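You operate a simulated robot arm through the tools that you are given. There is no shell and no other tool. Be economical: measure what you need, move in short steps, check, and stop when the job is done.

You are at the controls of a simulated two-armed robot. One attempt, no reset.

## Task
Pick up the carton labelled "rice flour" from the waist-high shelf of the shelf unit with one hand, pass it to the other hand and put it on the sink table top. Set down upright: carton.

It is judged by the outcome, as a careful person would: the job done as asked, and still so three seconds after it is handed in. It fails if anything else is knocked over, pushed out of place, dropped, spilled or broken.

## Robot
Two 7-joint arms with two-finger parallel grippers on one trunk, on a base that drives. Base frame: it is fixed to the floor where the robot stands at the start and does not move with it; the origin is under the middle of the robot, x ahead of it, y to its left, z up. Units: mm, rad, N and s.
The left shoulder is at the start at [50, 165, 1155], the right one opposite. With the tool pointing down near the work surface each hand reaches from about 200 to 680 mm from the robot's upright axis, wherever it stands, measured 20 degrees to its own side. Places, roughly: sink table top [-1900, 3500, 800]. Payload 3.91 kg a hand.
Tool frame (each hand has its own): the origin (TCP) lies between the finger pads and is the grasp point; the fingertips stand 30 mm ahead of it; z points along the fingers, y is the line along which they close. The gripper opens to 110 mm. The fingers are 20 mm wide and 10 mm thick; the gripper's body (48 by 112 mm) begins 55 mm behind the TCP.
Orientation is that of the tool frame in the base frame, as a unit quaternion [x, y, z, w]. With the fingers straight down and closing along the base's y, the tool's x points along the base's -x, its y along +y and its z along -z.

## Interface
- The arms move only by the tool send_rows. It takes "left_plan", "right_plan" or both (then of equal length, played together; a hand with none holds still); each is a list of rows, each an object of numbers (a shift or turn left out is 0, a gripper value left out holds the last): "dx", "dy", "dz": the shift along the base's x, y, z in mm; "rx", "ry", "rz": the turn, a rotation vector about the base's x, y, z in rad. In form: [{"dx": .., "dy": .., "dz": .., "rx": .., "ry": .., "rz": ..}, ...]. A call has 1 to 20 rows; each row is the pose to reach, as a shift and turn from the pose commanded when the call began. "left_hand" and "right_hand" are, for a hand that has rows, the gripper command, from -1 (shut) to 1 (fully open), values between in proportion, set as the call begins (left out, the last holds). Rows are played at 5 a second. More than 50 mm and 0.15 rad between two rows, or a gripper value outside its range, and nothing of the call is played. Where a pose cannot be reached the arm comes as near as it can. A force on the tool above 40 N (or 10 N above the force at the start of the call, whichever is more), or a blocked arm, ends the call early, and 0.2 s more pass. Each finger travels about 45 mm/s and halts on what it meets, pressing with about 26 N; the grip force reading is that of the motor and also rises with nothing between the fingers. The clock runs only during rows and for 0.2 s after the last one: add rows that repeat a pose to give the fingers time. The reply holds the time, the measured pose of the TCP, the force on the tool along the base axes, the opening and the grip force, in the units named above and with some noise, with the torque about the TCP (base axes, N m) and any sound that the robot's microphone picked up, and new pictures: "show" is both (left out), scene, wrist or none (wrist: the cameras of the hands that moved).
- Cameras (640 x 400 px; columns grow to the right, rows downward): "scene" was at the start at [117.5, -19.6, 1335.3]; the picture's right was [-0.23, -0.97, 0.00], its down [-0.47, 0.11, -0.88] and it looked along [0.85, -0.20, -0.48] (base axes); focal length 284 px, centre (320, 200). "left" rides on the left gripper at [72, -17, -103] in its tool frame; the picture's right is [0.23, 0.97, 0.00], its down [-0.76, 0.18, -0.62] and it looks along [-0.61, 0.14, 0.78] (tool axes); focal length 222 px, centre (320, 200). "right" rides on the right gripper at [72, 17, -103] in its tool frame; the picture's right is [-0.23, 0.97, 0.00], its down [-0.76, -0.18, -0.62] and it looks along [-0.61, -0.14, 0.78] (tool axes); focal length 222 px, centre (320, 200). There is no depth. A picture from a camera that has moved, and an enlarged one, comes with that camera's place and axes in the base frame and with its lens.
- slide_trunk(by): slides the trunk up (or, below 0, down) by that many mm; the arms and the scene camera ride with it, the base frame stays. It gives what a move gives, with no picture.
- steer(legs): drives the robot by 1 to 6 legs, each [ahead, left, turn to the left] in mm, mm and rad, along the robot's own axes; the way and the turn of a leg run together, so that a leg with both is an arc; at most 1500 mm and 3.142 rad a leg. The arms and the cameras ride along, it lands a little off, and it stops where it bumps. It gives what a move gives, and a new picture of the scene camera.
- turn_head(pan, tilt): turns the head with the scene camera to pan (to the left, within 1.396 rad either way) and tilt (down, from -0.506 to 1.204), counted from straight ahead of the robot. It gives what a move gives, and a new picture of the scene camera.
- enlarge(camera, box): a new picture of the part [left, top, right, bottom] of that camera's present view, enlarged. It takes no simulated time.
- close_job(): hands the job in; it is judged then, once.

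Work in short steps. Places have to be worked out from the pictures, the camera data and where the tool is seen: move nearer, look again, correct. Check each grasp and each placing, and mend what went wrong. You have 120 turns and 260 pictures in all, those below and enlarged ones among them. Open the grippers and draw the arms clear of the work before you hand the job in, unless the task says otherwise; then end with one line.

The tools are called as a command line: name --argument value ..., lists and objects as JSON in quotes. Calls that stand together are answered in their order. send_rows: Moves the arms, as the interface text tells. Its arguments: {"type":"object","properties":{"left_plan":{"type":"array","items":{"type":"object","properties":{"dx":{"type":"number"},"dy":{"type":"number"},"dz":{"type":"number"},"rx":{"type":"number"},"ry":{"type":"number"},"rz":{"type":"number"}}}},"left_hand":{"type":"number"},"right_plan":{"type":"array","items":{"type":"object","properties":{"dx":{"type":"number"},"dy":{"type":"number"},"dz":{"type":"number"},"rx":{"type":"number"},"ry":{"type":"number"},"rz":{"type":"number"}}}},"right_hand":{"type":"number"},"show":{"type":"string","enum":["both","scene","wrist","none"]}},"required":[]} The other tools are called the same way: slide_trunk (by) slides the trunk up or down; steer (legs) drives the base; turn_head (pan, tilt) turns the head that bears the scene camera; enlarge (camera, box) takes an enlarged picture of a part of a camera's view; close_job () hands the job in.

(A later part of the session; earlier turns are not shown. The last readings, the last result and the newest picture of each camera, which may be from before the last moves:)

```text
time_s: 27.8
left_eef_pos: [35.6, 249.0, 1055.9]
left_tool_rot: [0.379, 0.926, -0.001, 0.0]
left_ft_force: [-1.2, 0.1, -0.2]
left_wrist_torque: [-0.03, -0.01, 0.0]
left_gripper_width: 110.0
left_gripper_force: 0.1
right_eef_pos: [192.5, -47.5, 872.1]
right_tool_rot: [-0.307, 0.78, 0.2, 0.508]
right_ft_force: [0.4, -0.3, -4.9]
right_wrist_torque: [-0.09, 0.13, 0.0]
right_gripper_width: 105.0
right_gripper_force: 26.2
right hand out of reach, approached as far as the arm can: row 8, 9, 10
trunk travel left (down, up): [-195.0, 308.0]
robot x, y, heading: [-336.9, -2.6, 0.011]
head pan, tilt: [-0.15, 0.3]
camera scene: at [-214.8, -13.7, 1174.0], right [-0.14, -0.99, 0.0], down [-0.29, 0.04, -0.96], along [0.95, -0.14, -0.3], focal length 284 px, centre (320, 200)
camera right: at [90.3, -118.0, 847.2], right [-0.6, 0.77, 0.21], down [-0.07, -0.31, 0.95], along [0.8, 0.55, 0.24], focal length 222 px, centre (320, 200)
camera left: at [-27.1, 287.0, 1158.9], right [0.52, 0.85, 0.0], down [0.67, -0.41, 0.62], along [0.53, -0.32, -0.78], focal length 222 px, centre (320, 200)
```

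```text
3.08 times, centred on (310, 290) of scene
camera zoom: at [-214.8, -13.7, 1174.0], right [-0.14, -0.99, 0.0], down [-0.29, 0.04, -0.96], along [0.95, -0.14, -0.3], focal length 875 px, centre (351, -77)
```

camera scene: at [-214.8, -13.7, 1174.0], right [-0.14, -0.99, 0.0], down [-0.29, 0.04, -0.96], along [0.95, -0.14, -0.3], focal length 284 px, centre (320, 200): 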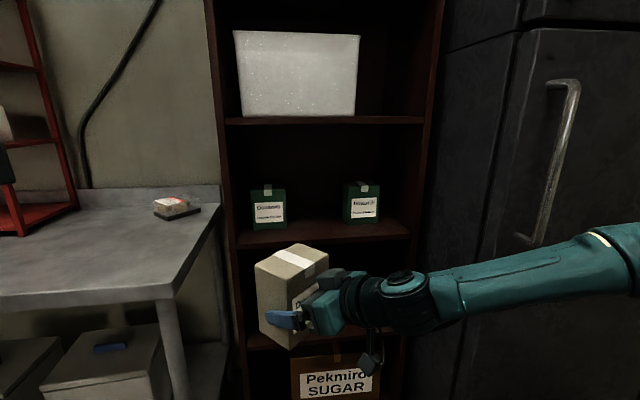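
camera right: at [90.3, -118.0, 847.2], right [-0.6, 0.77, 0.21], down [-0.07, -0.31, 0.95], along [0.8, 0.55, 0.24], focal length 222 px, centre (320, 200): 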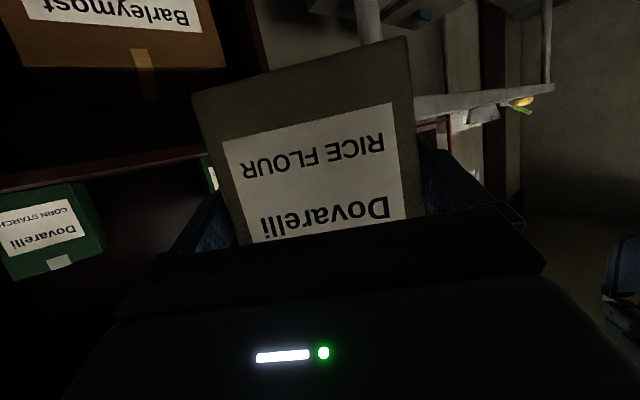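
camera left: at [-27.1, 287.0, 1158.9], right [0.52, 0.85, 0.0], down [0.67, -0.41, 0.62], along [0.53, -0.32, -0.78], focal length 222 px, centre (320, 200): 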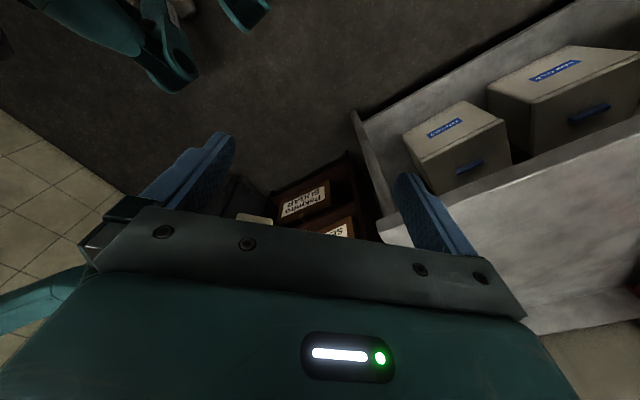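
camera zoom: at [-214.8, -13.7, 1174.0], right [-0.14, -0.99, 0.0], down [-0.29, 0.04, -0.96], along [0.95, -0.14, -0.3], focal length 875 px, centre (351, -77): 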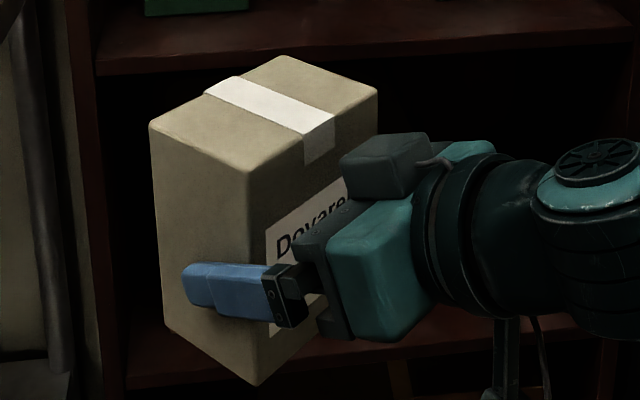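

Top corners give carton centre ≈(209,−31), depth ≈71, top z≈938, depth-axis yaw ≈0.77. The right gripper's top block sits ~20 mm off the front face, so I'll use a narrowed left opening. I move the left hand above first.

send_rows --left_plan '[{"dx": 25, "dy": -35, "rz": -0.02}, {"dx": 48, "dy": -75}, {"dx": 70, "dy": -115, "rz": -0.02}, {"dx": 95, "dy": -155, "rz": -0.02}, {"dx": 120, "dy": -195, "rz": -0.02}, {"dx": 145, "dy": -235, "rz": -0.02}, {"dx": 166, "dy": -273, "dz": -5, "rz": -0.02}, {"dx": 166, "dy": -273, "dz": -25, "rz": -0.02}, {"dx": 166, "dy": -273, "dz": -40, "rz": -0.02}, {"dx": 166, "dy": -273, "dz": -40, "rz": -0.02}]' --left_hand 0.5

```text
time_s: 30.0
left_eef_pos: [182.9, -18.4, 1010.3]
left_tool_rot: [0.389, 0.921, 0.0, 0.0]
left_ft_force: [-0.5, 0.5, -0.1]
left_wrist_torque: [0.02, -0.01, -0.02]
left_gripper_width: 82.3
left_gripper_force: 0.0
left hand out of reach, approached as far as the arm can: row 6, 7, 8, 9, 10
right_eef_pos: [192.0, -47.2, 872.1]
right_tool_rot: [-0.307, 0.779, 0.202, 0.508]
right_ft_force: [0.1, -0.1, -5.1]
right_wrist_torque: [-0.05, 0.11, -0.01]
right_gripper_width: 105.1
right_gripper_force: 26.2
trunk travel left (down, up): [-195.0, 308.0]
robot x, y, heading: [-337.1, -2.5, 0.005]
head pan, tilt: [-0.15, 0.3]
camera scene: at [-214.8, -13.7, 1174.0], right [-0.14, -0.99, 0.0], down [-0.29, 0.04, -0.96], along [0.95, -0.14, -0.3], focal length 284 px, centre (320, 200)
camera left: at [120.5, 19.3, 1113.8], right [0.54, 0.84, 0.0], down [0.66, -0.42, 0.62], along [0.53, -0.34, -0.78], focal length 222 px, centre (320, 200)
```

scene: 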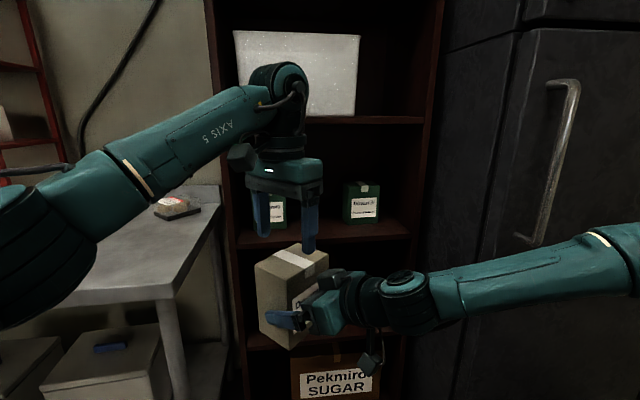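
left: 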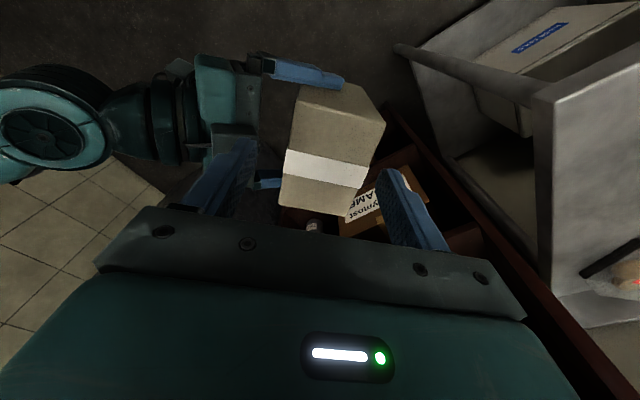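

The left arm is at its limit, so I bring the carton ~40 mm closer with the right hand.

send_rows --right_plan '[{"dx": -10, "dy": 3}, {"dx": -20, "dy": 6}, {"dx": -30, "dy": 9}, {"dx": -40, "dy": 12}, {"dx": -40, "dy": 12}]' --show "scene"

enlarge --camera "scene" --box '[230, 200, 390, 330]'

enlarge --camera "left" --box '[160, 40, 460, 260]'

```text
time_s: 31.2
left_eef_pos: [182.5, -18.2, 1010.9]
left_tool_rot: [0.389, 0.921, 0.0, 0.0]
left_ft_force: [0.1, -0.4, -0.1]
left_wrist_torque: [0.0, -0.04, -0.01]
left_gripper_width: 82.3
left_gripper_force: 0.1
right_eef_pos: [151.8, -35.4, 874.7]
right_tool_rot: [-0.308, 0.779, 0.201, 0.508]
right_ft_force: [0.5, 0.6, -5.8]
right_wrist_torque: [-0.07, 0.11, -0.02]
right_gripper_width: 104.8
right_gripper_force: 25.4
trunk travel left (down, up): [-195.0, 308.0]
robot x, y, heading: [-338.8, -4.1, 0.007]
head pan, tilt: [-0.15, 0.3]
camera scene: at [-214.8, -13.6, 1174.0], right [-0.14, -0.99, 0.0], down [-0.29, 0.04, -0.96], along [0.95, -0.14, -0.3], focal length 284 px, centre (320, 200)
```

scene: 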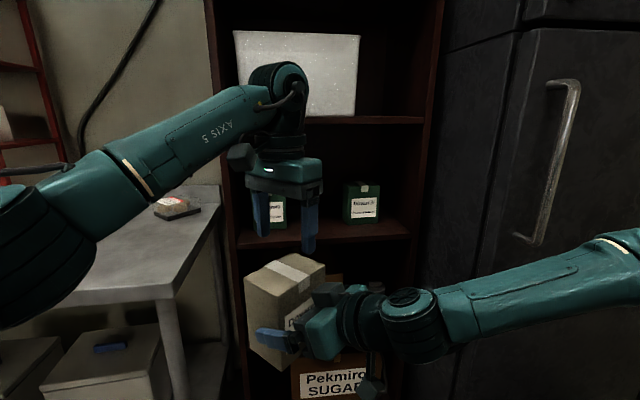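

```text
3.08 times, centred on (310, 265) of scene
camera zoom: at [-214.8, -13.6, 1174.0], right [-0.14, -0.99, 0.0], down [-0.29, 0.04, -0.96], along [0.95, -0.14, -0.3], focal length 875 px, centre (351, 0)
```

zoom: 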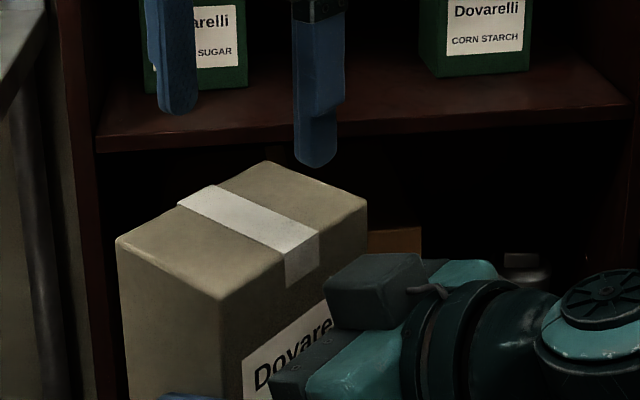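

```text
1.82 times, centred on (310, 150) of left
camera zoom: at [120.5, 19.6, 1114.1], right [0.54, 0.84, 0.0], down [0.66, -0.42, 0.62], along [0.53, -0.34, -0.78], focal length 404 px, centre (338, 291)
```

zoom: 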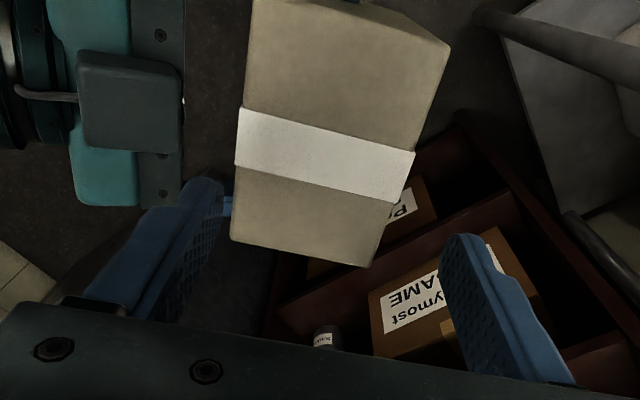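

The gap between the right gripper's block and the carton is ~25 mm, enough. Carton centre now ≈(170,−19.5), top ≈941. I centre the left hand and lower it to just above the top to check.

send_rows --left_plan '[{"dx": -12.5, "dy": -1.3}, {"dx": -12.5, "dy": -1.3, "dz": -15}, {"dx": -12.5, "dy": -1.3, "dz": -28}, {"dx": -12.5, "dy": -1.3, "dz": -28}]' --show "wrist"

enlarge --camera "scene" --box '[230, 200, 390, 330]'

enlarge --camera "left" --box '[160, 40, 460, 260]'

```text
time_s: 32.2
left_eef_pos: [170.1, -19.7, 983.6]
left_tool_rot: [0.389, 0.921, 0.001, 0.0]
left_ft_force: [-0.9, -0.6, 0.6]
left_wrist_torque: [-0.02, -0.01, 0.04]
left_gripper_width: 82.3
left_gripper_force: 0.0
right_eef_pos: [153.3, -33.7, 874.9]
right_tool_rot: [-0.307, 0.779, 0.201, 0.508]
right_ft_force: [0.4, 0.7, -6.1]
right_wrist_torque: [-0.06, 0.1, -0.03]
right_gripper_width: 104.9
right_gripper_force: 26.3
trunk travel left (down, up): [-195.0, 308.0]
robot x, y, heading: [-338.1, 1.2, 0.005]
head pan, tilt: [-0.15, 0.3]
camera left: at [107.4, 18.0, 1086.8], right [0.54, 0.84, 0.0], down [0.66, -0.42, 0.62], along [0.52, -0.34, -0.78], focal length 222 px, centre (320, 200)
```

left: 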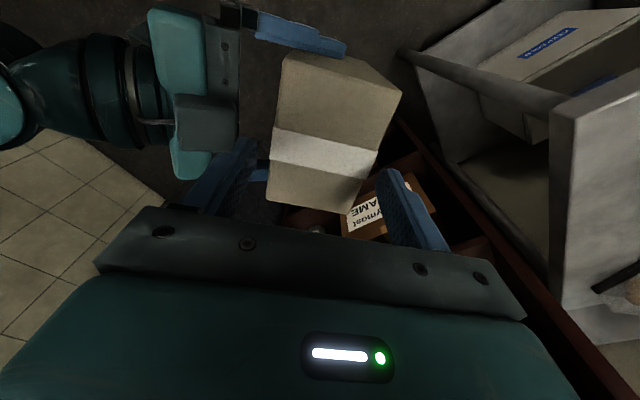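

```text
3.08 times, centred on (310, 265) of scene
camera zoom: at [-214.8, -13.6, 1174.0], right [-0.14, -0.99, 0.0], down [-0.29, 0.04, -0.96], along [0.95, -0.14, -0.3], focal length 875 px, centre (351, 0)
```

zoom: 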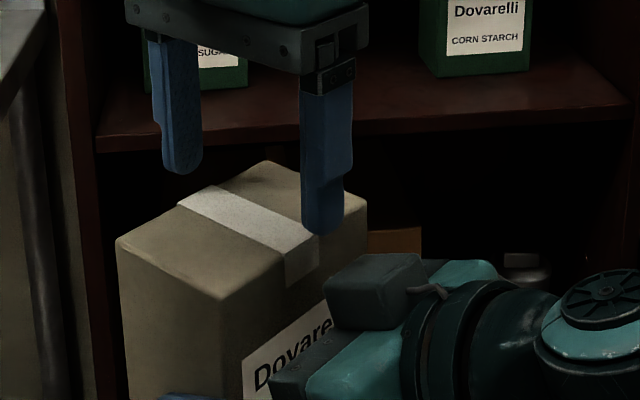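

```text
1.82 times, centred on (310, 150) of left
camera zoom: at [107.4, 18.0, 1086.8], right [0.54, 0.84, 0.0], down [0.66, -0.42, 0.62], along [0.52, -0.34, -0.78], focal length 404 px, centre (338, 291)
```

zoom: 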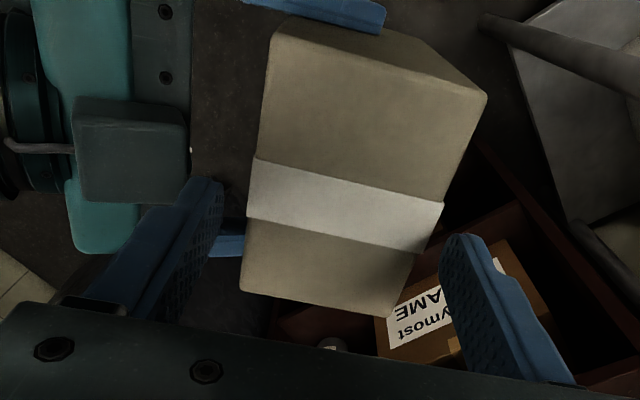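

Fingers straddle the carton and the block clears by ~28 mm. I descend to z≈935.

send_rows --left_plan '[{"dz": -12}, {"dz": -24}, {"dz": -36}, {"dz": -48}, {"dz": -48}]' --show "wrist"

enlarge --camera "scene" --box '[230, 200, 390, 330]'

```text
time_s: 33.4
left_eef_pos: [170.0, -19.3, 935.0]
left_tool_rot: [0.389, 0.921, 0.0, 0.0]
left_ft_force: [0.6, 0.6, 0.6]
left_wrist_torque: [-0.01, -0.02, -0.01]
left_gripper_width: 82.4
left_gripper_force: 0.0
right_eef_pos: [152.4, -35.2, 875.4]
right_tool_rot: [-0.307, 0.78, 0.201, 0.507]
right_ft_force: [0.2, 0.1, -6.1]
right_wrist_torque: [-0.08, 0.12, 0.02]
right_gripper_width: 105.1
right_gripper_force: 26.2
trunk travel left (down, up): [-195.0, 308.0]
robot x, y, heading: [-335.1, -2.6, 0.007]
head pan, tilt: [-0.15, 0.3]
camera left: at [107.3, 18.8, 1038.2], right [0.54, 0.84, 0.0], down [0.66, -0.42, 0.62], along [0.52, -0.34, -0.78], focal length 222 px, centre (320, 200)
```

left: 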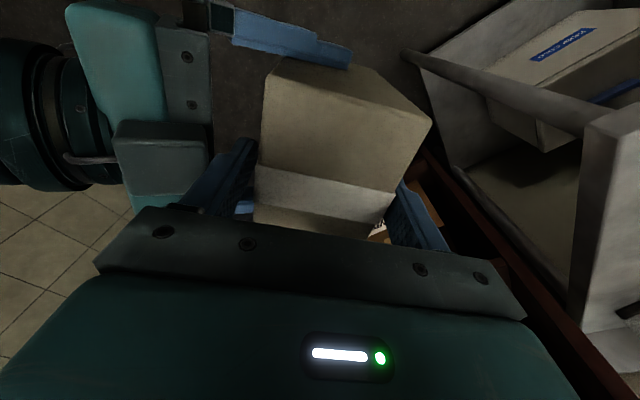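

```text
3.08 times, centred on (310, 265) of scene
camera zoom: at [-214.8, -13.6, 1174.0], right [-0.14, -0.99, 0.0], down [-0.29, 0.04, -0.96], along [0.95, -0.14, -0.3], focal length 875 px, centre (351, 0)
```

zoom: 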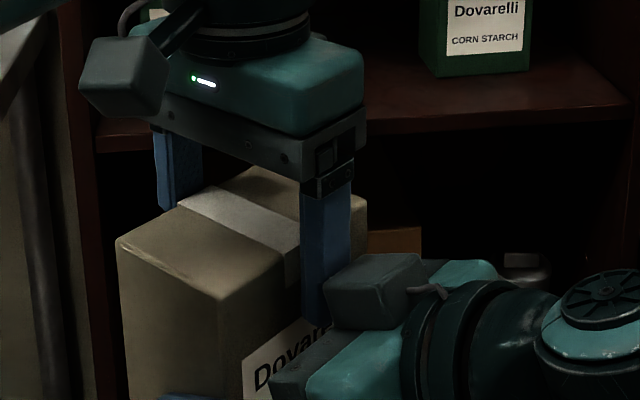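

Fingers are in place with no contact. Closing the left hand.

send_rows --left_plan '[{"dz": 0}, {"dz": 0}, {"dz": 0}, {"dz": 0}]' --left_hand -1 --show "wrist"

```text
time_s: 34.4
left_eef_pos: [170.6, -17.1, 934.9]
left_tool_rot: [0.388, 0.922, 0.001, 0.001]
left_ft_force: [12.7, 11.1, -0.5]
left_wrist_torque: [0.13, -0.2, -0.3]
left_gripper_width: 74.2
left_gripper_force: 26.2
right_eef_pos: [152.2, -33.9, 874.7]
right_tool_rot: [-0.307, 0.779, 0.201, 0.508]
right_ft_force: [-13.0, -11.0, -1.7]
right_wrist_torque: [0.58, -0.44, 0.34]
right_gripper_width: 105.1
right_gripper_force: 25.3
trunk travel left (down, up): [-195.0, 308.0]
robot x, y, heading: [-337.6, -1.4, 0.008]
head pan, tilt: [-0.15, 0.3]
camera left: at [107.9, 19.5, 1038.3], right [0.54, 0.84, 0.0], down [0.66, -0.42, 0.62], along [0.53, -0.33, -0.78], focal length 222 px, centre (320, 200)
```

left: 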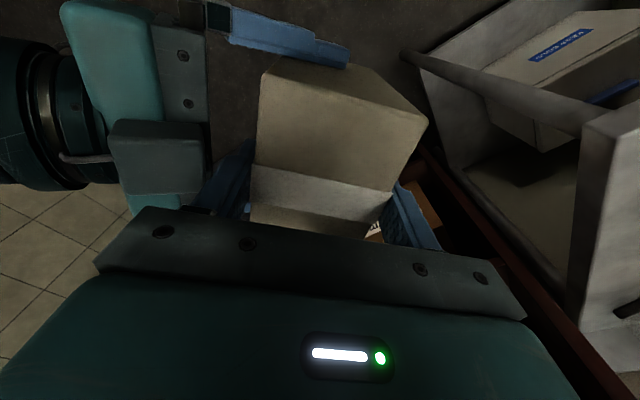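

Left holds (74.2 mm, 26 N) with some internal strain along the closing axis; I ease the left hand 2.5 mm that way, then open the right hand.

send_rows --left_plan '[{"dx": 1, "dy": 1}, {"dx": 2, "dy": 1.8}, {"dx": 2, "dy": 1.8}]' --show "none"

send_rows --right_plan '[{"dz": 0}, {"dz": 0}, {"dz": 0}]' --right_hand 1 --show "scene"

```text
time_s: 35.2
left_eef_pos: [171.4, -19.1, 935.1]
left_tool_rot: [0.388, 0.922, 0.0, -0.001]
left_ft_force: [3.2, 6.6, 0.2]
left_wrist_torque: [0.28, -0.31, -0.08]
left_gripper_width: 74.3
left_gripper_force: 26.0
right_eef_pos: [152.4, -34.1, 874.2]
right_tool_rot: [-0.305, 0.78, 0.199, 0.509]
right_ft_force: [-2.2, -5.5, -3.2]
right_wrist_torque: [0.06, 0.23, 0.01]
right_gripper_width: 105.0
right_gripper_force: 25.6
trunk travel left (down, up): [-195.0, 308.0]
robot x, y, heading: [-335.6, 0.7, 0.009]
head pan, tilt: [-0.15, 0.3]
```

```text
time_s: 36.0
left_eef_pos: [171.4, -18.7, 935.9]
left_tool_rot: [0.39, 0.921, -0.001, -0.001]
left_ft_force: [0.6, -0.6, 0.0]
left_wrist_torque: [0.06, -0.01, -0.01]
left_gripper_width: 74.0
left_gripper_force: 26.1
right_eef_pos: [152.8, -34.9, 874.3]
right_tool_rot: [-0.307, 0.78, 0.2, 0.508]
right_ft_force: [0.6, 0.7, 1.3]
right_wrist_torque: [-0.01, 0.01, 0.04]
right_gripper_width: 109.9
right_gripper_force: 0.1
trunk travel left (down, up): [-195.0, 308.0]
robot x, y, heading: [-339.4, -2.1, 0.009]
head pan, tilt: [-0.15, 0.3]
camera scene: at [-214.8, -13.6, 1174.0], right [-0.14, -0.99, 0.0], down [-0.29, 0.04, -0.96], along [0.95, -0.14, -0.3], focal length 284 px, centre (320, 200)
```

scene: 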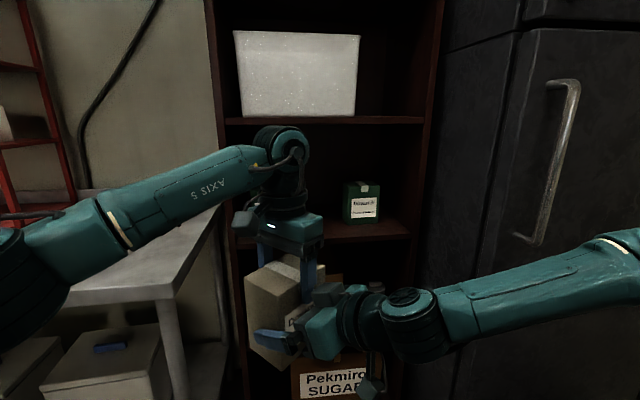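

The right gripper is open. I lift the left hand slightly to confirm that it carries the weight before withdrawing the right.

send_rows --left_plan '[{"dz": 3}, {"dz": 6}, {"dz": 6}]' --show "scene"

```text
time_s: 36.8
left_eef_pos: [172.1, -17.1, 942.0]
left_tool_rot: [0.388, 0.922, 0.0, 0.0]
left_ft_force: [0.0, 0.1, -5.3]
left_wrist_torque: [0.04, 0.04, -0.01]
left_gripper_width: 74.2
left_gripper_force: 25.5
right_eef_pos: [152.9, -34.0, 874.9]
right_tool_rot: [-0.307, 0.78, 0.2, 0.508]
right_ft_force: [-0.5, -0.2, 0.6]
right_wrist_torque: [0.02, -0.01, -0.06]
right_gripper_width: 109.9
right_gripper_force: 0.0
trunk travel left (down, up): [-195.0, 308.0]
robot x, y, heading: [-332.6, -4.9, 0.006]
head pan, tilt: [-0.15, 0.3]
camera scene: at [-214.8, -13.6, 1174.0], right [-0.14, -0.99, 0.0], down [-0.29, 0.04, -0.96], along [0.95, -0.14, -0.3], focal length 284 px, centre (320, 200)
```

scene: 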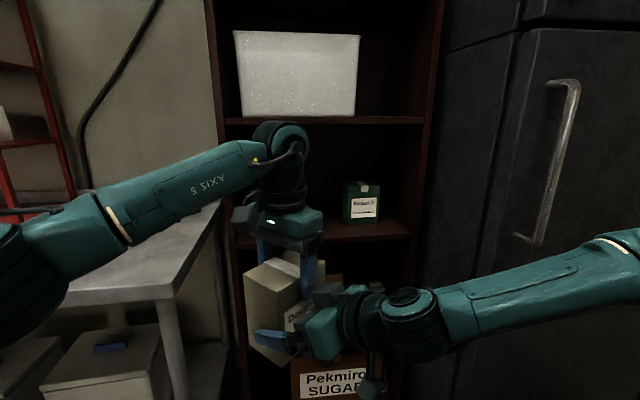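

The left hand carries the full weight (−5.3 N). I withdraw the right hand backwards along its pointing direction (horizontally).

send_rows --right_plan '[{"dx": -15, "dy": -14}, {"dx": -30, "dy": -28}, {"dx": -45, "dy": -42}, {"dx": -55, "dy": -60}, {"dx": -60, "dy": -90}, {"dx": -60, "dy": -120}, {"dx": -60, "dy": -150}, {"dx": -60, "dy": -180}]' --show "scene"

```text
time_s: 38.6
left_eef_pos: [171.1, -17.8, 940.8]
left_tool_rot: [0.388, 0.922, 0.0, 0.0]
left_ft_force: [0.1, -0.1, -4.6]
left_wrist_torque: [0.02, 0.0, -0.01]
left_gripper_width: 74.4
left_gripper_force: 26.0
right_eef_pos: [94.1, -216.2, 871.7]
right_tool_rot: [-0.306, 0.778, 0.202, 0.511]
right_ft_force: [-0.5, -0.5, 0.0]
right_wrist_torque: [-0.01, 0.01, 0.03]
right_gripper_width: 110.1
right_gripper_force: 0.0
trunk travel left (down, up): [-195.0, 308.0]
robot x, y, heading: [-336.4, -0.2, 0.01]
head pan, tilt: [-0.15, 0.3]
camera scene: at [-214.9, -13.6, 1174.0], right [-0.14, -0.99, 0.0], down [-0.29, 0.04, -0.96], along [0.95, -0.14, -0.3], focal length 284 px, centre (320, 200)
```

scene: 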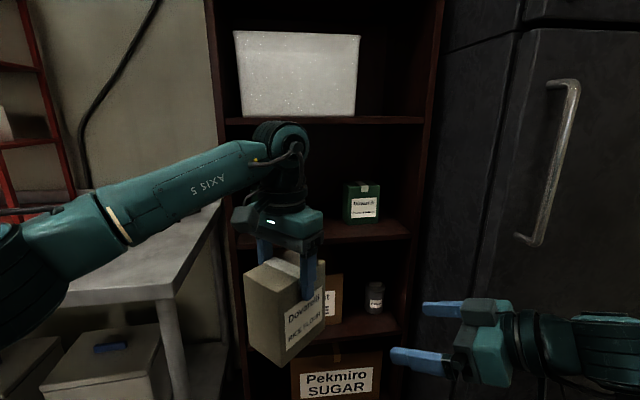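

Hand-over done. I raise the trunk for travel and look the surroundings over: head panned left.

slide_trunk --by 190

send_rows --right_plan '[{"dx": -5, "dz": 10, "rz": -0.1}, {"dx": -5, "dz": 20, "rz": -0.2}, {"dx": -5, "dz": 30, "rz": -0.3}, {"dx": -5, "dz": 40, "rz": -0.4}, {"dx": -5, "dz": 50, "rz": -0.5}, {"dx": -5, "dz": 60, "rz": -0.6}, {"dx": -5, "dz": 60, "rz": -0.7}, {"dx": -5, "dz": 60, "rz": -0.78}]' --left_plan '[{"dx": -20, "dy": 25, "rz": 0.1}, {"dx": -40, "dy": 50, "rz": 0.2}, {"dx": -60, "dy": 75, "rz": 0.3}, {"dx": -80, "dy": 100, "rz": 0.4}, {"dx": -100, "dy": 125, "rz": 0.5}, {"dx": -120, "dy": 150, "rz": 0.6}, {"dx": -140, "dy": 175, "rz": 0.7}, {"dx": -150, "dy": 200, "rz": 0.77}]' --show "scene"

```text
time_s: 40.7
left_eef_pos: [171.4, -17.9, 1131.7]
left_tool_rot: [0.388, 0.922, 0.0, 0.0]
left_ft_force: [-0.3, 0.3, -5.9]
left_wrist_torque: [0.02, 0.01, 0.01]
left_gripper_width: 74.2
left_gripper_force: 26.4
right_eef_pos: [94.1, -216.4, 1061.9]
right_tool_rot: [-0.307, 0.778, 0.202, 0.51]
right_ft_force: [0.4, -0.3, -0.4]
right_wrist_torque: [0.01, -0.01, -0.01]
right_gripper_width: 110.0
right_gripper_force: 0.1
trunk travel left (down, up): [-385.0, 118.0]
robot x, y, heading: [-336.5, -0.6, 0.009]
head pan, tilt: [-0.15, 0.3]
```

```text
time_s: 42.5
left_eef_pos: [23.0, 184.1, 1130.3]
left_tool_rot: [0.013, 1.0, 0.0, 0.001]
left_ft_force: [0.0, 0.4, -5.3]
left_wrist_torque: [-0.03, 0.05, 0.0]
left_gripper_width: 74.3
left_gripper_force: 26.2
right_eef_pos: [111.3, -212.4, 1128.2]
right_tool_rot: [0.014, 0.836, -0.009, 0.548]
right_ft_force: [-0.3, -0.2, -0.3]
right_wrist_torque: [-0.01, 0.01, -0.01]
right_gripper_width: 109.7
right_gripper_force: 0.1
right hand out of reach, approached as far as the arm can: row 4, 5, 6, 7, 8
trunk travel left (down, up): [-385.0, 118.0]
robot x, y, heading: [-335.3, -1.5, 0.003]
head pan, tilt: [-0.15, 0.3]
camera scene: at [-215.1, -12.5, 1364.0], right [-0.14, -0.99, 0.0], down [-0.29, 0.04, -0.96], along [0.95, -0.14, -0.3], focal length 284 px, centre (320, 200)
```

scene: 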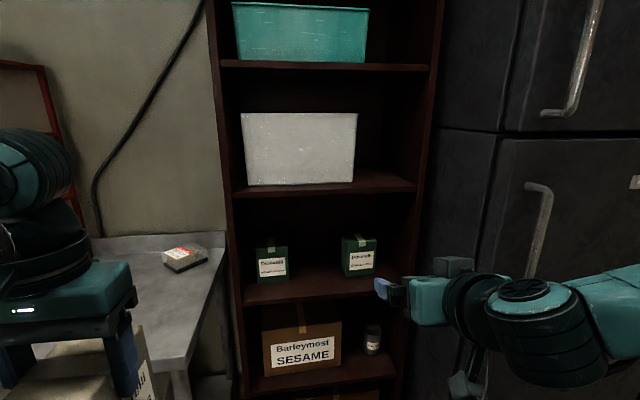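

Now the right hand back to pointing down, tucked; and a look to the left for the route.

send_rows --right_plan '[{"dx": -8, "dy": -10, "dz": 3, "ry": 0.13}, {"dx": -16, "dy": -20, "dz": 6, "ry": 0.26}, {"dx": -24, "dy": -30, "dz": 9, "ry": 0.39}, {"dx": -32, "dy": -40, "dz": 12, "ry": 0.52}, {"dx": -40, "dy": -50, "dz": 15, "ry": 0.65}, {"dx": -48, "dy": -60, "dz": 18, "ry": 0.78}, {"dx": -56, "dy": -70, "dz": 20, "ry": 0.91}, {"dx": -64, "dy": -75, "dz": 20, "ry": 1.04}, {"dx": -72, "dy": -80, "dz": 20, "ry": 1.165}]' --show "none"

turn_head --pan 1.39 --tilt 0.35

```text
time_s: 44.5
left_eef_pos: [23.4, 182.1, 1132.0]
left_tool_rot: [0.014, 1.0, 0.0, -0.001]
left_ft_force: [-0.4, 0.6, -5.4]
left_wrist_torque: [0.01, 0.02, 0.02]
left_gripper_width: 74.0
left_gripper_force: 25.5
right_eef_pos: [40.0, -292.3, 1147.1]
right_tool_rot: [0.006, 1.0, -0.012, -0.004]
right_ft_force: [-0.6, 0.1, 0.3]
right_wrist_torque: [0.0, 0.04, -0.02]
right_gripper_width: 109.8
right_gripper_force: 0.0
trunk travel left (down, up): [-385.0, 118.0]
robot x, y, heading: [-338.5, -2.3, 0.008]
head pan, tilt: [-0.15, 0.3]
```

```text
time_s: 46.1
left_eef_pos: [22.8, 182.8, 1130.5]
left_tool_rot: [0.014, 1.0, -0.001, 0.0]
left_ft_force: [-0.7, -0.2, -4.8]
left_wrist_torque: [0.0, 0.03, -0.02]
left_gripper_width: 73.6
left_gripper_force: 25.9
right_eef_pos: [40.7, -293.9, 1146.6]
right_tool_rot: [0.006, 1.0, -0.014, -0.002]
right_ft_force: [0.3, -0.8, 0.4]
right_wrist_torque: [-0.01, -0.01, -0.05]
right_gripper_width: 110.0
right_gripper_force: 0.0
trunk travel left (down, up): [-385.0, 118.0]
robot x, y, heading: [-337.6, 0.8, 0.009]
head pan, tilt: [1.389, 0.351]
camera scene: at [-291.0, 91.6, 1359.3], right [0.98, -0.18, 0.0], down [-0.06, -0.34, -0.94], along [0.16, 0.92, -0.34], focal length 284 px, centre (320, 200)
```

scene: 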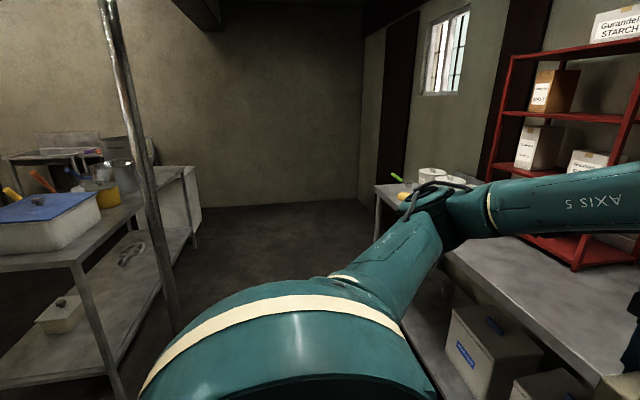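

The sink is at the far left behind the island; a corridor runs along +y between island (x≈−920) and work table (x≈350). I turn left 90° in place, then look ahead.

steer --legs '[[0, 0, 1.56]]'

turn_head --pan 0.4 --tilt 0.3

```text
time_s: 50.4
left_eef_pos: [-522.2, 357.2, 1130.1]
left_tool_rot: [-0.698, 0.716, 0.0, 0.0]
left_ft_force: [0.5, -0.2, -4.6]
left_wrist_torque: [-0.01, 0.01, 0.01]
left_gripper_width: 74.1
left_gripper_force: 25.6
right_eef_pos: [-45.2, 379.2, 1147.3]
right_tool_rot: [-0.705, 0.709, -0.011, 0.008]
right_ft_force: [-0.3, -0.5, -0.1]
right_wrist_torque: [-0.02, 0.03, -0.01]
right_gripper_width: 109.9
right_gripper_force: 0.0
trunk travel left (down, up): [-385.0, 118.0]
robot x, y, heading: [-338.1, 1.4, 1.579]
head pan, tilt: [1.389, 0.351]
camera scene: at [-429.3, 45.1, 1359.3], right [0.17, 0.99, 0.0], down [0.34, -0.06, -0.94], along [-0.93, 0.16, -0.34], focal length 284 px, centre (320, 200)
```

scene: 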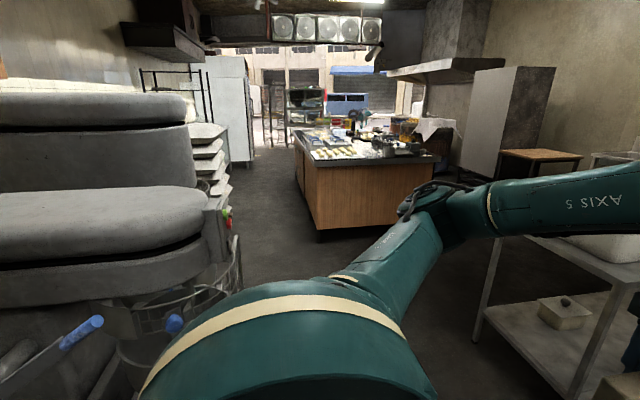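

```text
time_s: 51.6
left_eef_pos: [-521.9, 357.6, 1131.7]
left_tool_rot: [-0.699, 0.716, 0.0, 0.0]
left_ft_force: [-1.2, 0.5, -5.3]
left_wrist_torque: [-0.02, 0.03, 0.03]
left_gripper_width: 73.9
left_gripper_force: 26.5
right_eef_pos: [-46.3, 377.6, 1146.3]
right_tool_rot: [-0.704, 0.71, -0.01, 0.008]
right_ft_force: [-0.1, -0.5, -0.8]
right_wrist_torque: [-0.01, 0.01, 0.0]
right_gripper_width: 110.0
right_gripper_force: 0.0
trunk travel left (down, up): [-385.0, 118.0]
robot x, y, heading: [-335.8, -0.6, 1.587]
head pan, tilt: [0.4, 0.3]
camera scene: at [-374.7, 114.8, 1364.0], right [0.92, 0.4, 0.0], down [0.12, -0.27, -0.96], along [-0.38, 0.88, -0.3], focal length 284 px, centre (320, 200)
```

scene: 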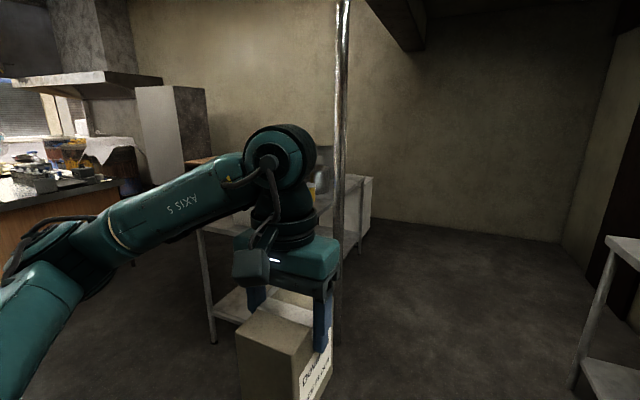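

There's a vertical pole near the island's corner, roughly (−607, 826). I sidestep 260 mm to the right and triangulate it better.

steer --legs '[[0, -260, -0.015]]'

```text
time_s: 54.5
left_eef_pos: [-256.0, 361.3, 1130.5]
left_tool_rot: [-0.693, 0.721, 0.001, 0.0]
left_ft_force: [-0.3, -0.8, -5.2]
left_wrist_torque: [-0.01, -0.02, 0.01]
left_gripper_width: 73.8
left_gripper_force: 25.9
right_eef_pos: [219.6, 372.8, 1147.7]
right_tool_rot: [-0.699, 0.715, -0.01, 0.008]
right_ft_force: [-0.8, 0.6, -0.4]
right_wrist_torque: [-0.03, -0.02, -0.02]
right_gripper_width: 110.0
right_gripper_force: 0.1
trunk travel left (down, up): [-385.0, 118.0]
robot x, y, heading: [-76.7, -1.1, 1.564]
head pan, tilt: [0.4, 0.3]
camera scene: at [-113.8, 116.0, 1364.0], right [0.92, 0.38, 0.0], down [0.11, -0.27, -0.96], along [-0.37, 0.88, -0.3], focal length 284 px, centre (320, 200)
```

scene: 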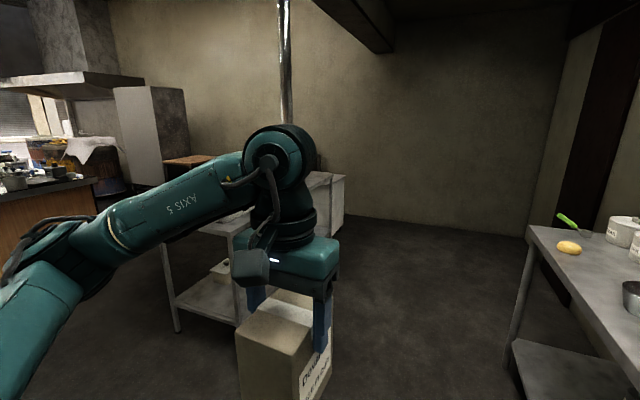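

Better baseline puts the pole at ≈(−800, 1350), well clear of x=−77. I drive ahead 1500 mm.

steer --legs '[[1500, 0, 0]]'

turn_head --pan 0.9 --tilt 0.3

```text
time_s: 62.0
left_eef_pos: [-236.3, 1866.2, 1130.0]
left_tool_rot: [-0.689, 0.725, 0.0, 0.0]
left_ft_force: [0.7, 1.2, -5.1]
left_wrist_torque: [0.01, 0.02, -0.01]
left_gripper_width: 73.8
left_gripper_force: 26.7
right_eef_pos: [238.2, 1874.0, 1147.1]
right_tool_rot: [-0.695, 0.719, -0.011, 0.008]
right_ft_force: [-0.1, -1.5, -0.1]
right_wrist_torque: [-0.01, 0.0, -0.01]
right_gripper_width: 110.2
right_gripper_force: 0.0
trunk travel left (down, up): [-385.0, 118.0]
robot x, y, heading: [-58.8, 1503.3, 1.557]
head pan, tilt: [0.4, 0.3]
camera scene: at [-96.3, 1620.2, 1364.0], right [0.93, 0.37, 0.0], down [0.11, -0.27, -0.96], along [-0.36, 0.89, -0.3], focal length 284 px, centre (320, 200)
```

scene: 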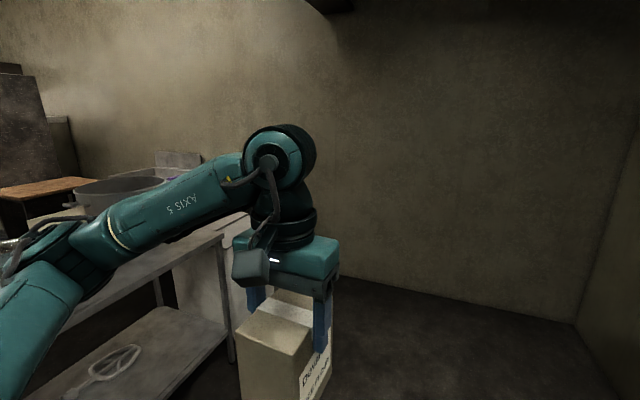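

```text
time_s: 62.9
left_eef_pos: [-236.0, 1865.1, 1130.6]
left_tool_rot: [-0.689, 0.724, 0.0, 0.0]
left_ft_force: [-0.4, -0.5, -6.0]
left_wrist_torque: [0.0, -0.01, 0.0]
left_gripper_width: 74.0
left_gripper_force: 26.0
right_eef_pos: [238.1, 1873.7, 1146.1]
right_tool_rot: [-0.696, 0.718, -0.011, 0.008]
right_ft_force: [-0.6, -0.4, -0.1]
right_wrist_torque: [-0.02, 0.02, 0.04]
right_gripper_width: 110.0
right_gripper_force: 0.1
trunk travel left (down, up): [-385.0, 118.0]
robot x, y, heading: [-62.1, 1505.5, 1.556]
head pan, tilt: [0.901, 0.3]
camera scene: at [-133.5, 1592.7, 1364.0], right [0.63, 0.77, 0.0], down [0.23, -0.19, -0.96], along [-0.74, 0.61, -0.3], focal length 284 px, centre (320, 200)
```

scene: 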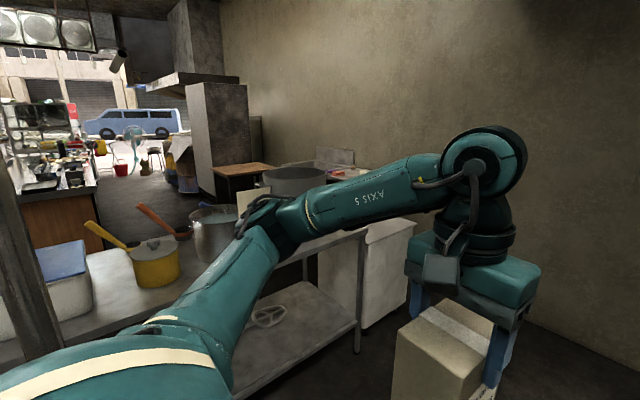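

The view is partially blocked by the arm. I drive 1000 mm farther, past the island end, and look left along the back wall.

steer --legs '[[1000, 0, 0]]'

turn_head --pan 1.39 --tilt 0.3

```text
time_s: 68.1
left_eef_pos: [-231.6, 2863.0, 1129.8]
left_tool_rot: [-0.693, 0.721, 0.0, -0.001]
left_ft_force: [-0.2, 0.1, -5.9]
left_wrist_torque: [0.01, -0.02, -0.02]
left_gripper_width: 74.1
left_gripper_force: 26.2
right_eef_pos: [244.7, 2875.7, 1145.9]
right_tool_rot: [-0.699, 0.715, -0.011, 0.008]
right_ft_force: [-0.3, 0.5, -0.9]
right_wrist_torque: [-0.01, 0.0, 0.0]
right_gripper_width: 109.9
right_gripper_force: 0.1
trunk travel left (down, up): [-385.0, 118.0]
robot x, y, heading: [-49.0, 2502.2, 1.566]
head pan, tilt: [0.901, 0.3]
camera scene: at [-125.0, 2590.8, 1364.0], right [0.62, 0.78, 0.0], down [0.23, -0.19, -0.96], along [-0.75, 0.6, -0.3], focal length 284 px, centre (320, 200)
```

scene: 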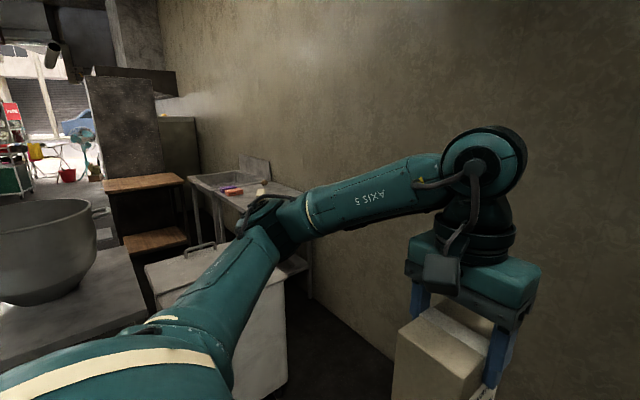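

```text
time_s: 69.0
left_eef_pos: [-230.8, 2863.1, 1130.1]
left_tool_rot: [-0.693, 0.721, 0.0, 0.0]
left_ft_force: [-0.5, -0.2, -5.6]
left_wrist_torque: [0.02, 0.02, 0.01]
left_gripper_width: 73.8
left_gripper_force: 25.5
right_eef_pos: [245.1, 2876.8, 1146.7]
right_tool_rot: [-0.699, 0.715, -0.011, 0.008]
right_ft_force: [-0.5, 0.6, 0.1]
right_wrist_torque: [0.0, -0.01, 0.0]
right_gripper_width: 110.0
right_gripper_force: 0.1
trunk travel left (down, up): [-385.0, 118.0]
robot x, y, heading: [-51.6, 2502.0, 1.572]
head pan, tilt: [1.389, 0.3]
camera scene: at [-143.8, 2549.6, 1364.0], right [0.18, 0.98, 0.0], down [0.29, -0.06, -0.96], along [-0.94, 0.18, -0.3], focal length 284 px, centre (320, 200)
```

scene: 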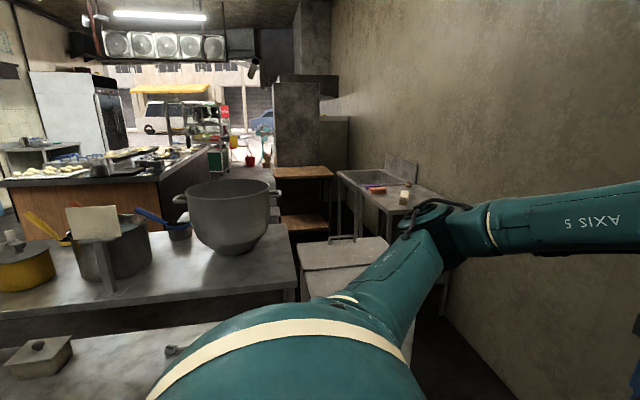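

I can see the sink table along the back wall, with a bin on its near side. I enlarge to read the table contents and obstacles.

enlarge --camera "scene" --box '[260, 140, 480, 320]'

```text
2.22 times, centred on (370, 230) of scene
camera zoom: at [-143.8, 2549.6, 1364.0], right [0.18, 0.98, 0.0], down [0.29, -0.06, -0.96], along [-0.94, 0.18, -0.3], focal length 632 px, centre (209, 133)
```

zoom: 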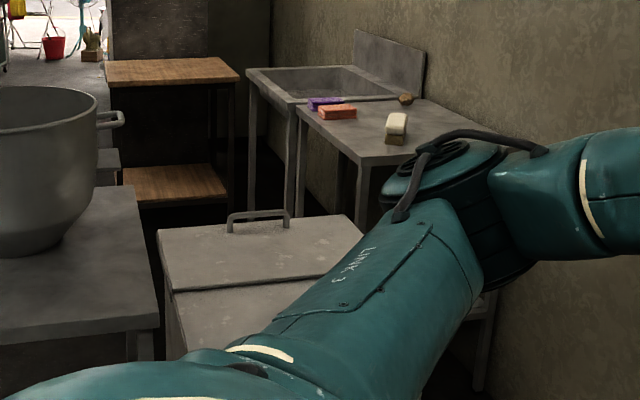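

Table spans x≈−2172…−1575, y≈3220…3740 with sponges and a bottle on it; a bin (x −1461…−1059, y up to ≈3134) flanks its near end. I check my own base's size by looking down.

turn_head --pan -1.2 --tilt 1.2

turn_head --pan 0 --tilt 1.2

```text
time_s: 71.3
left_eef_pos: [-231.1, 2863.3, 1130.6]
left_tool_rot: [-0.694, 0.72, 0.001, 0.001]
left_ft_force: [-1.6, 0.4, -4.9]
left_wrist_torque: [0.02, 0.03, 0.0]
left_gripper_width: 74.0
left_gripper_force: 26.2
right_eef_pos: [243.6, 2877.3, 1146.8]
right_tool_rot: [-0.699, 0.715, -0.011, 0.008]
right_ft_force: [0.0, 0.1, 0.9]
right_wrist_torque: [0.01, 0.0, -0.01]
right_gripper_width: 110.0
right_gripper_force: 0.0
trunk travel left (down, up): [-385.0, 118.0]
robot x, y, heading: [-53.7, 2500.9, 1.565]
head pan, tilt: [-1.201, 1.201]
camera scene: at [0.2, 2552.4, 1292.0], right [0.36, -0.93, 0.0], down [-0.87, -0.33, -0.36], along [0.34, 0.13, -0.93], focal length 284 px, centre (320, 200)
```

scene: 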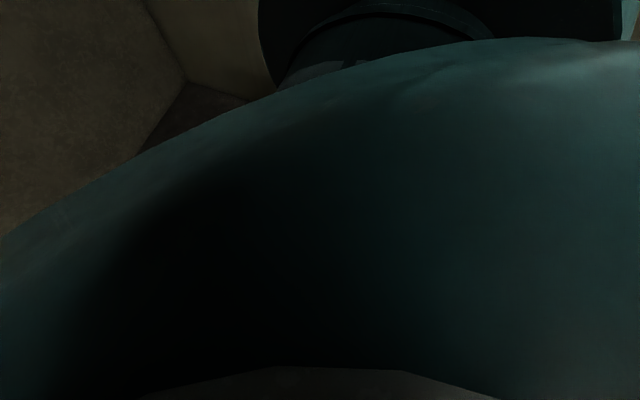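

```text
time_s: 72.7
left_eef_pos: [-231.4, 2862.9, 1130.3]
left_tool_rot: [-0.693, 0.721, 0.0, 0.0]
left_ft_force: [-0.4, -0.5, -5.1]
left_wrist_torque: [0.01, 0.01, 0.0]
left_gripper_width: 74.0
left_gripper_force: 26.5
right_eef_pos: [244.2, 2875.7, 1146.1]
right_tool_rot: [-0.699, 0.715, -0.01, 0.008]
right_ft_force: [-0.2, -0.3, 0.2]
right_wrist_torque: [0.01, 0.02, 0.03]
right_gripper_width: 110.1
right_gripper_force: 0.1
trunk travel left (down, up): [-385.0, 118.0]
robot x, y, heading: [-51.9, 2503.3, 1.567]
head pan, tilt: [0.0, 1.201]
camera scene: at [-51.7, 2588.2, 1291.9], right [1.0, 0.0, 0.0], down [0.0, -0.93, -0.36], along [0.0, 0.36, -0.93], focal length 284 px, centre (320, 200)
```

scene: 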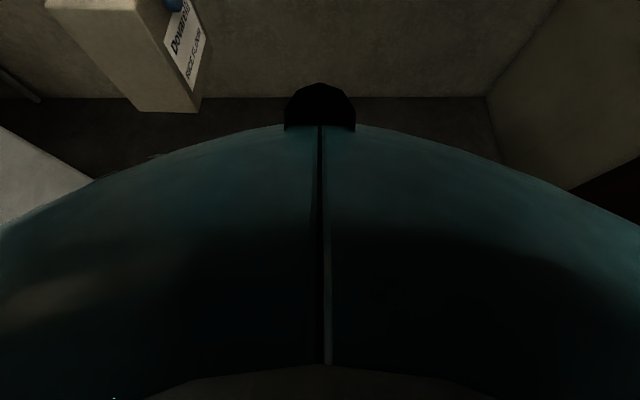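

The corridor between bin and back wall (y≈3134…3715) fits the robot if it faces the wall and strafes left, with the left arm reaching out sideways over the table end. I first try swinging both arms to their own sides here in open space.

send_rows --left_plan '[{"dx": -34, "dy": -12}, {"dx": -68, "dy": -26}, {"dx": -102, "dy": -42}, {"dx": -136, "dy": -60}, {"dx": -170, "dy": -80}, {"dx": -204, "dy": -102}, {"dx": -238, "dy": -126}, {"dx": -272, "dy": -152}, {"dx": -306, "dy": -185}, {"dx": -337, "dy": -220}]' --right_plan '[{"dx": 15, "dy": -10}, {"dx": 30, "dy": -25}, {"dx": 45, "dy": -40}, {"dx": 60, "dy": -60}, {"dx": 75, "dy": -80}, {"dx": 90, "dy": -100}, {"dx": 105, "dy": -120}, {"dx": 120, "dy": -140}, {"dx": 130, "dy": -160}, {"dx": 140, "dy": -180}]' --show "none"

turn_head --pan 0.9 --tilt 0.4

```text
time_s: 74.9
left_eef_pos: [-485.0, 2818.4, 1104.3]
left_tool_rot: [-0.694, 0.72, -0.001, -0.001]
left_ft_force: [-0.1, 0.6, -5.5]
left_wrist_torque: [0.01, -0.03, 0.0]
left_gripper_width: 73.9
left_gripper_force: 25.3
left hand out of reach, approached as far as the arm can: row 6, 7, 8, 9, 10
right_eef_pos: [383.1, 2696.8, 1147.9]
right_tool_rot: [-0.7, 0.714, -0.011, 0.007]
right_ft_force: [0.7, -0.1, 0.1]
right_wrist_torque: [-0.01, 0.01, 0.01]
right_gripper_width: 110.0
right_gripper_force: 0.1
trunk travel left (down, up): [-385.0, 118.0]
robot x, y, heading: [-51.9, 2499.9, 1.568]
head pan, tilt: [0.0, 1.201]
```

```text
time_s: 76.1
left_eef_pos: [-482.9, 2817.6, 1105.4]
left_tool_rot: [-0.693, 0.721, -0.001, 0.0]
left_ft_force: [-0.6, -0.5, -5.0]
left_wrist_torque: [-0.01, -0.01, -0.03]
left_gripper_width: 74.0
left_gripper_force: 25.7
right_eef_pos: [383.4, 2696.7, 1146.3]
right_tool_rot: [-0.699, 0.715, -0.01, 0.007]
right_ft_force: [0.1, 0.3, -0.9]
right_wrist_torque: [-0.01, 0.0, 0.01]
right_gripper_width: 110.2
right_gripper_force: 0.0
trunk travel left (down, up): [-385.0, 118.0]
robot x, y, heading: [-52.2, 2502.9, 1.567]
head pan, tilt: [0.901, 0.4]
camera scene: at [-124.6, 2590.1, 1354.7], right [0.62, 0.78, 0.0], down [0.3, -0.24, -0.92], along [-0.72, 0.58, -0.39], focal length 284 px, centre (320, 200)
```

scene: 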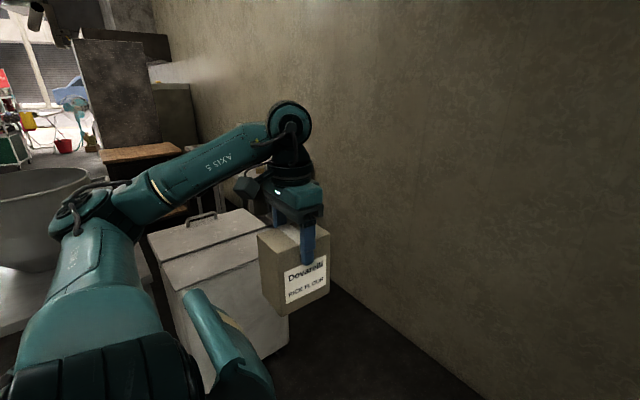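

Letting the wrist yaw with the arm should extend the sideways reach; I swing further with rotation.

send_rows --left_plan '[{"dx": -11, "dy": -20, "dz": 3, "rz": 0.14}, {"dx": -22, "dy": -40, "dz": 6, "rz": 0.28}, {"dx": -33, "dy": -60, "dz": 9, "rz": 0.42}, {"dx": -44, "dy": -82, "dz": 12, "rz": 0.56}, {"dx": -55, "dy": -104, "dz": 15, "rz": 0.7}, {"dx": -66, "dy": -126, "dz": 18, "rz": 0.84}, {"dx": -77, "dy": -148, "dz": 20, "rz": 0.98}, {"dx": -88, "dy": -170, "dz": 20, "rz": 1.12}, {"dx": -99, "dy": -193, "dz": 20, "rz": 1.26}, {"dx": -110, "dy": -216, "dz": 20, "rz": 1.4}]' --show "scene"

```text
time_s: 78.3
left_eef_pos: [-592.6, 2604.6, 1122.0]
left_tool_rot: [0.995, -0.104, 0.0, -0.001]
left_ft_force: [-0.9, -1.1, -4.5]
left_wrist_torque: [0.01, -0.03, 0.01]
left_gripper_width: 74.0
left_gripper_force: 25.9
left hand out of reach, approached as far as the arm can: row 1
right_eef_pos: [384.6, 2696.8, 1147.8]
right_tool_rot: [-0.699, 0.715, -0.01, 0.008]
right_ft_force: [0.0, 0.0, 0.8]
right_wrist_torque: [0.0, 0.0, -0.03]
right_gripper_width: 109.9
right_gripper_force: 0.0
trunk travel left (down, up): [-385.0, 118.0]
robot x, y, heading: [-47.9, 2500.2, 1.567]
head pan, tilt: [0.901, 0.4]
camera scene: at [-124.6, 2589.4, 1354.8], right [0.62, 0.78, 0.0], down [0.3, -0.24, -0.92], along [-0.72, 0.57, -0.39], focal length 284 px, centre (320, 200)
```

scene: 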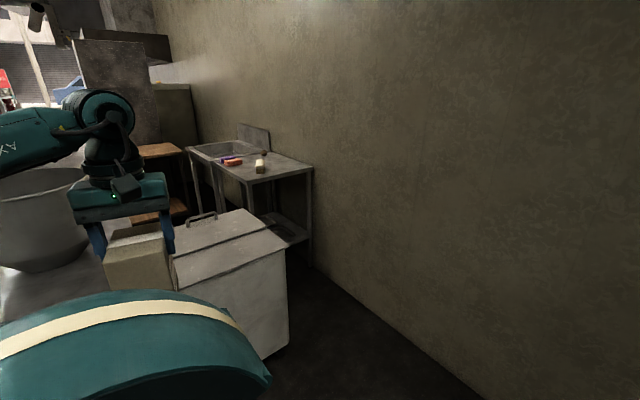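

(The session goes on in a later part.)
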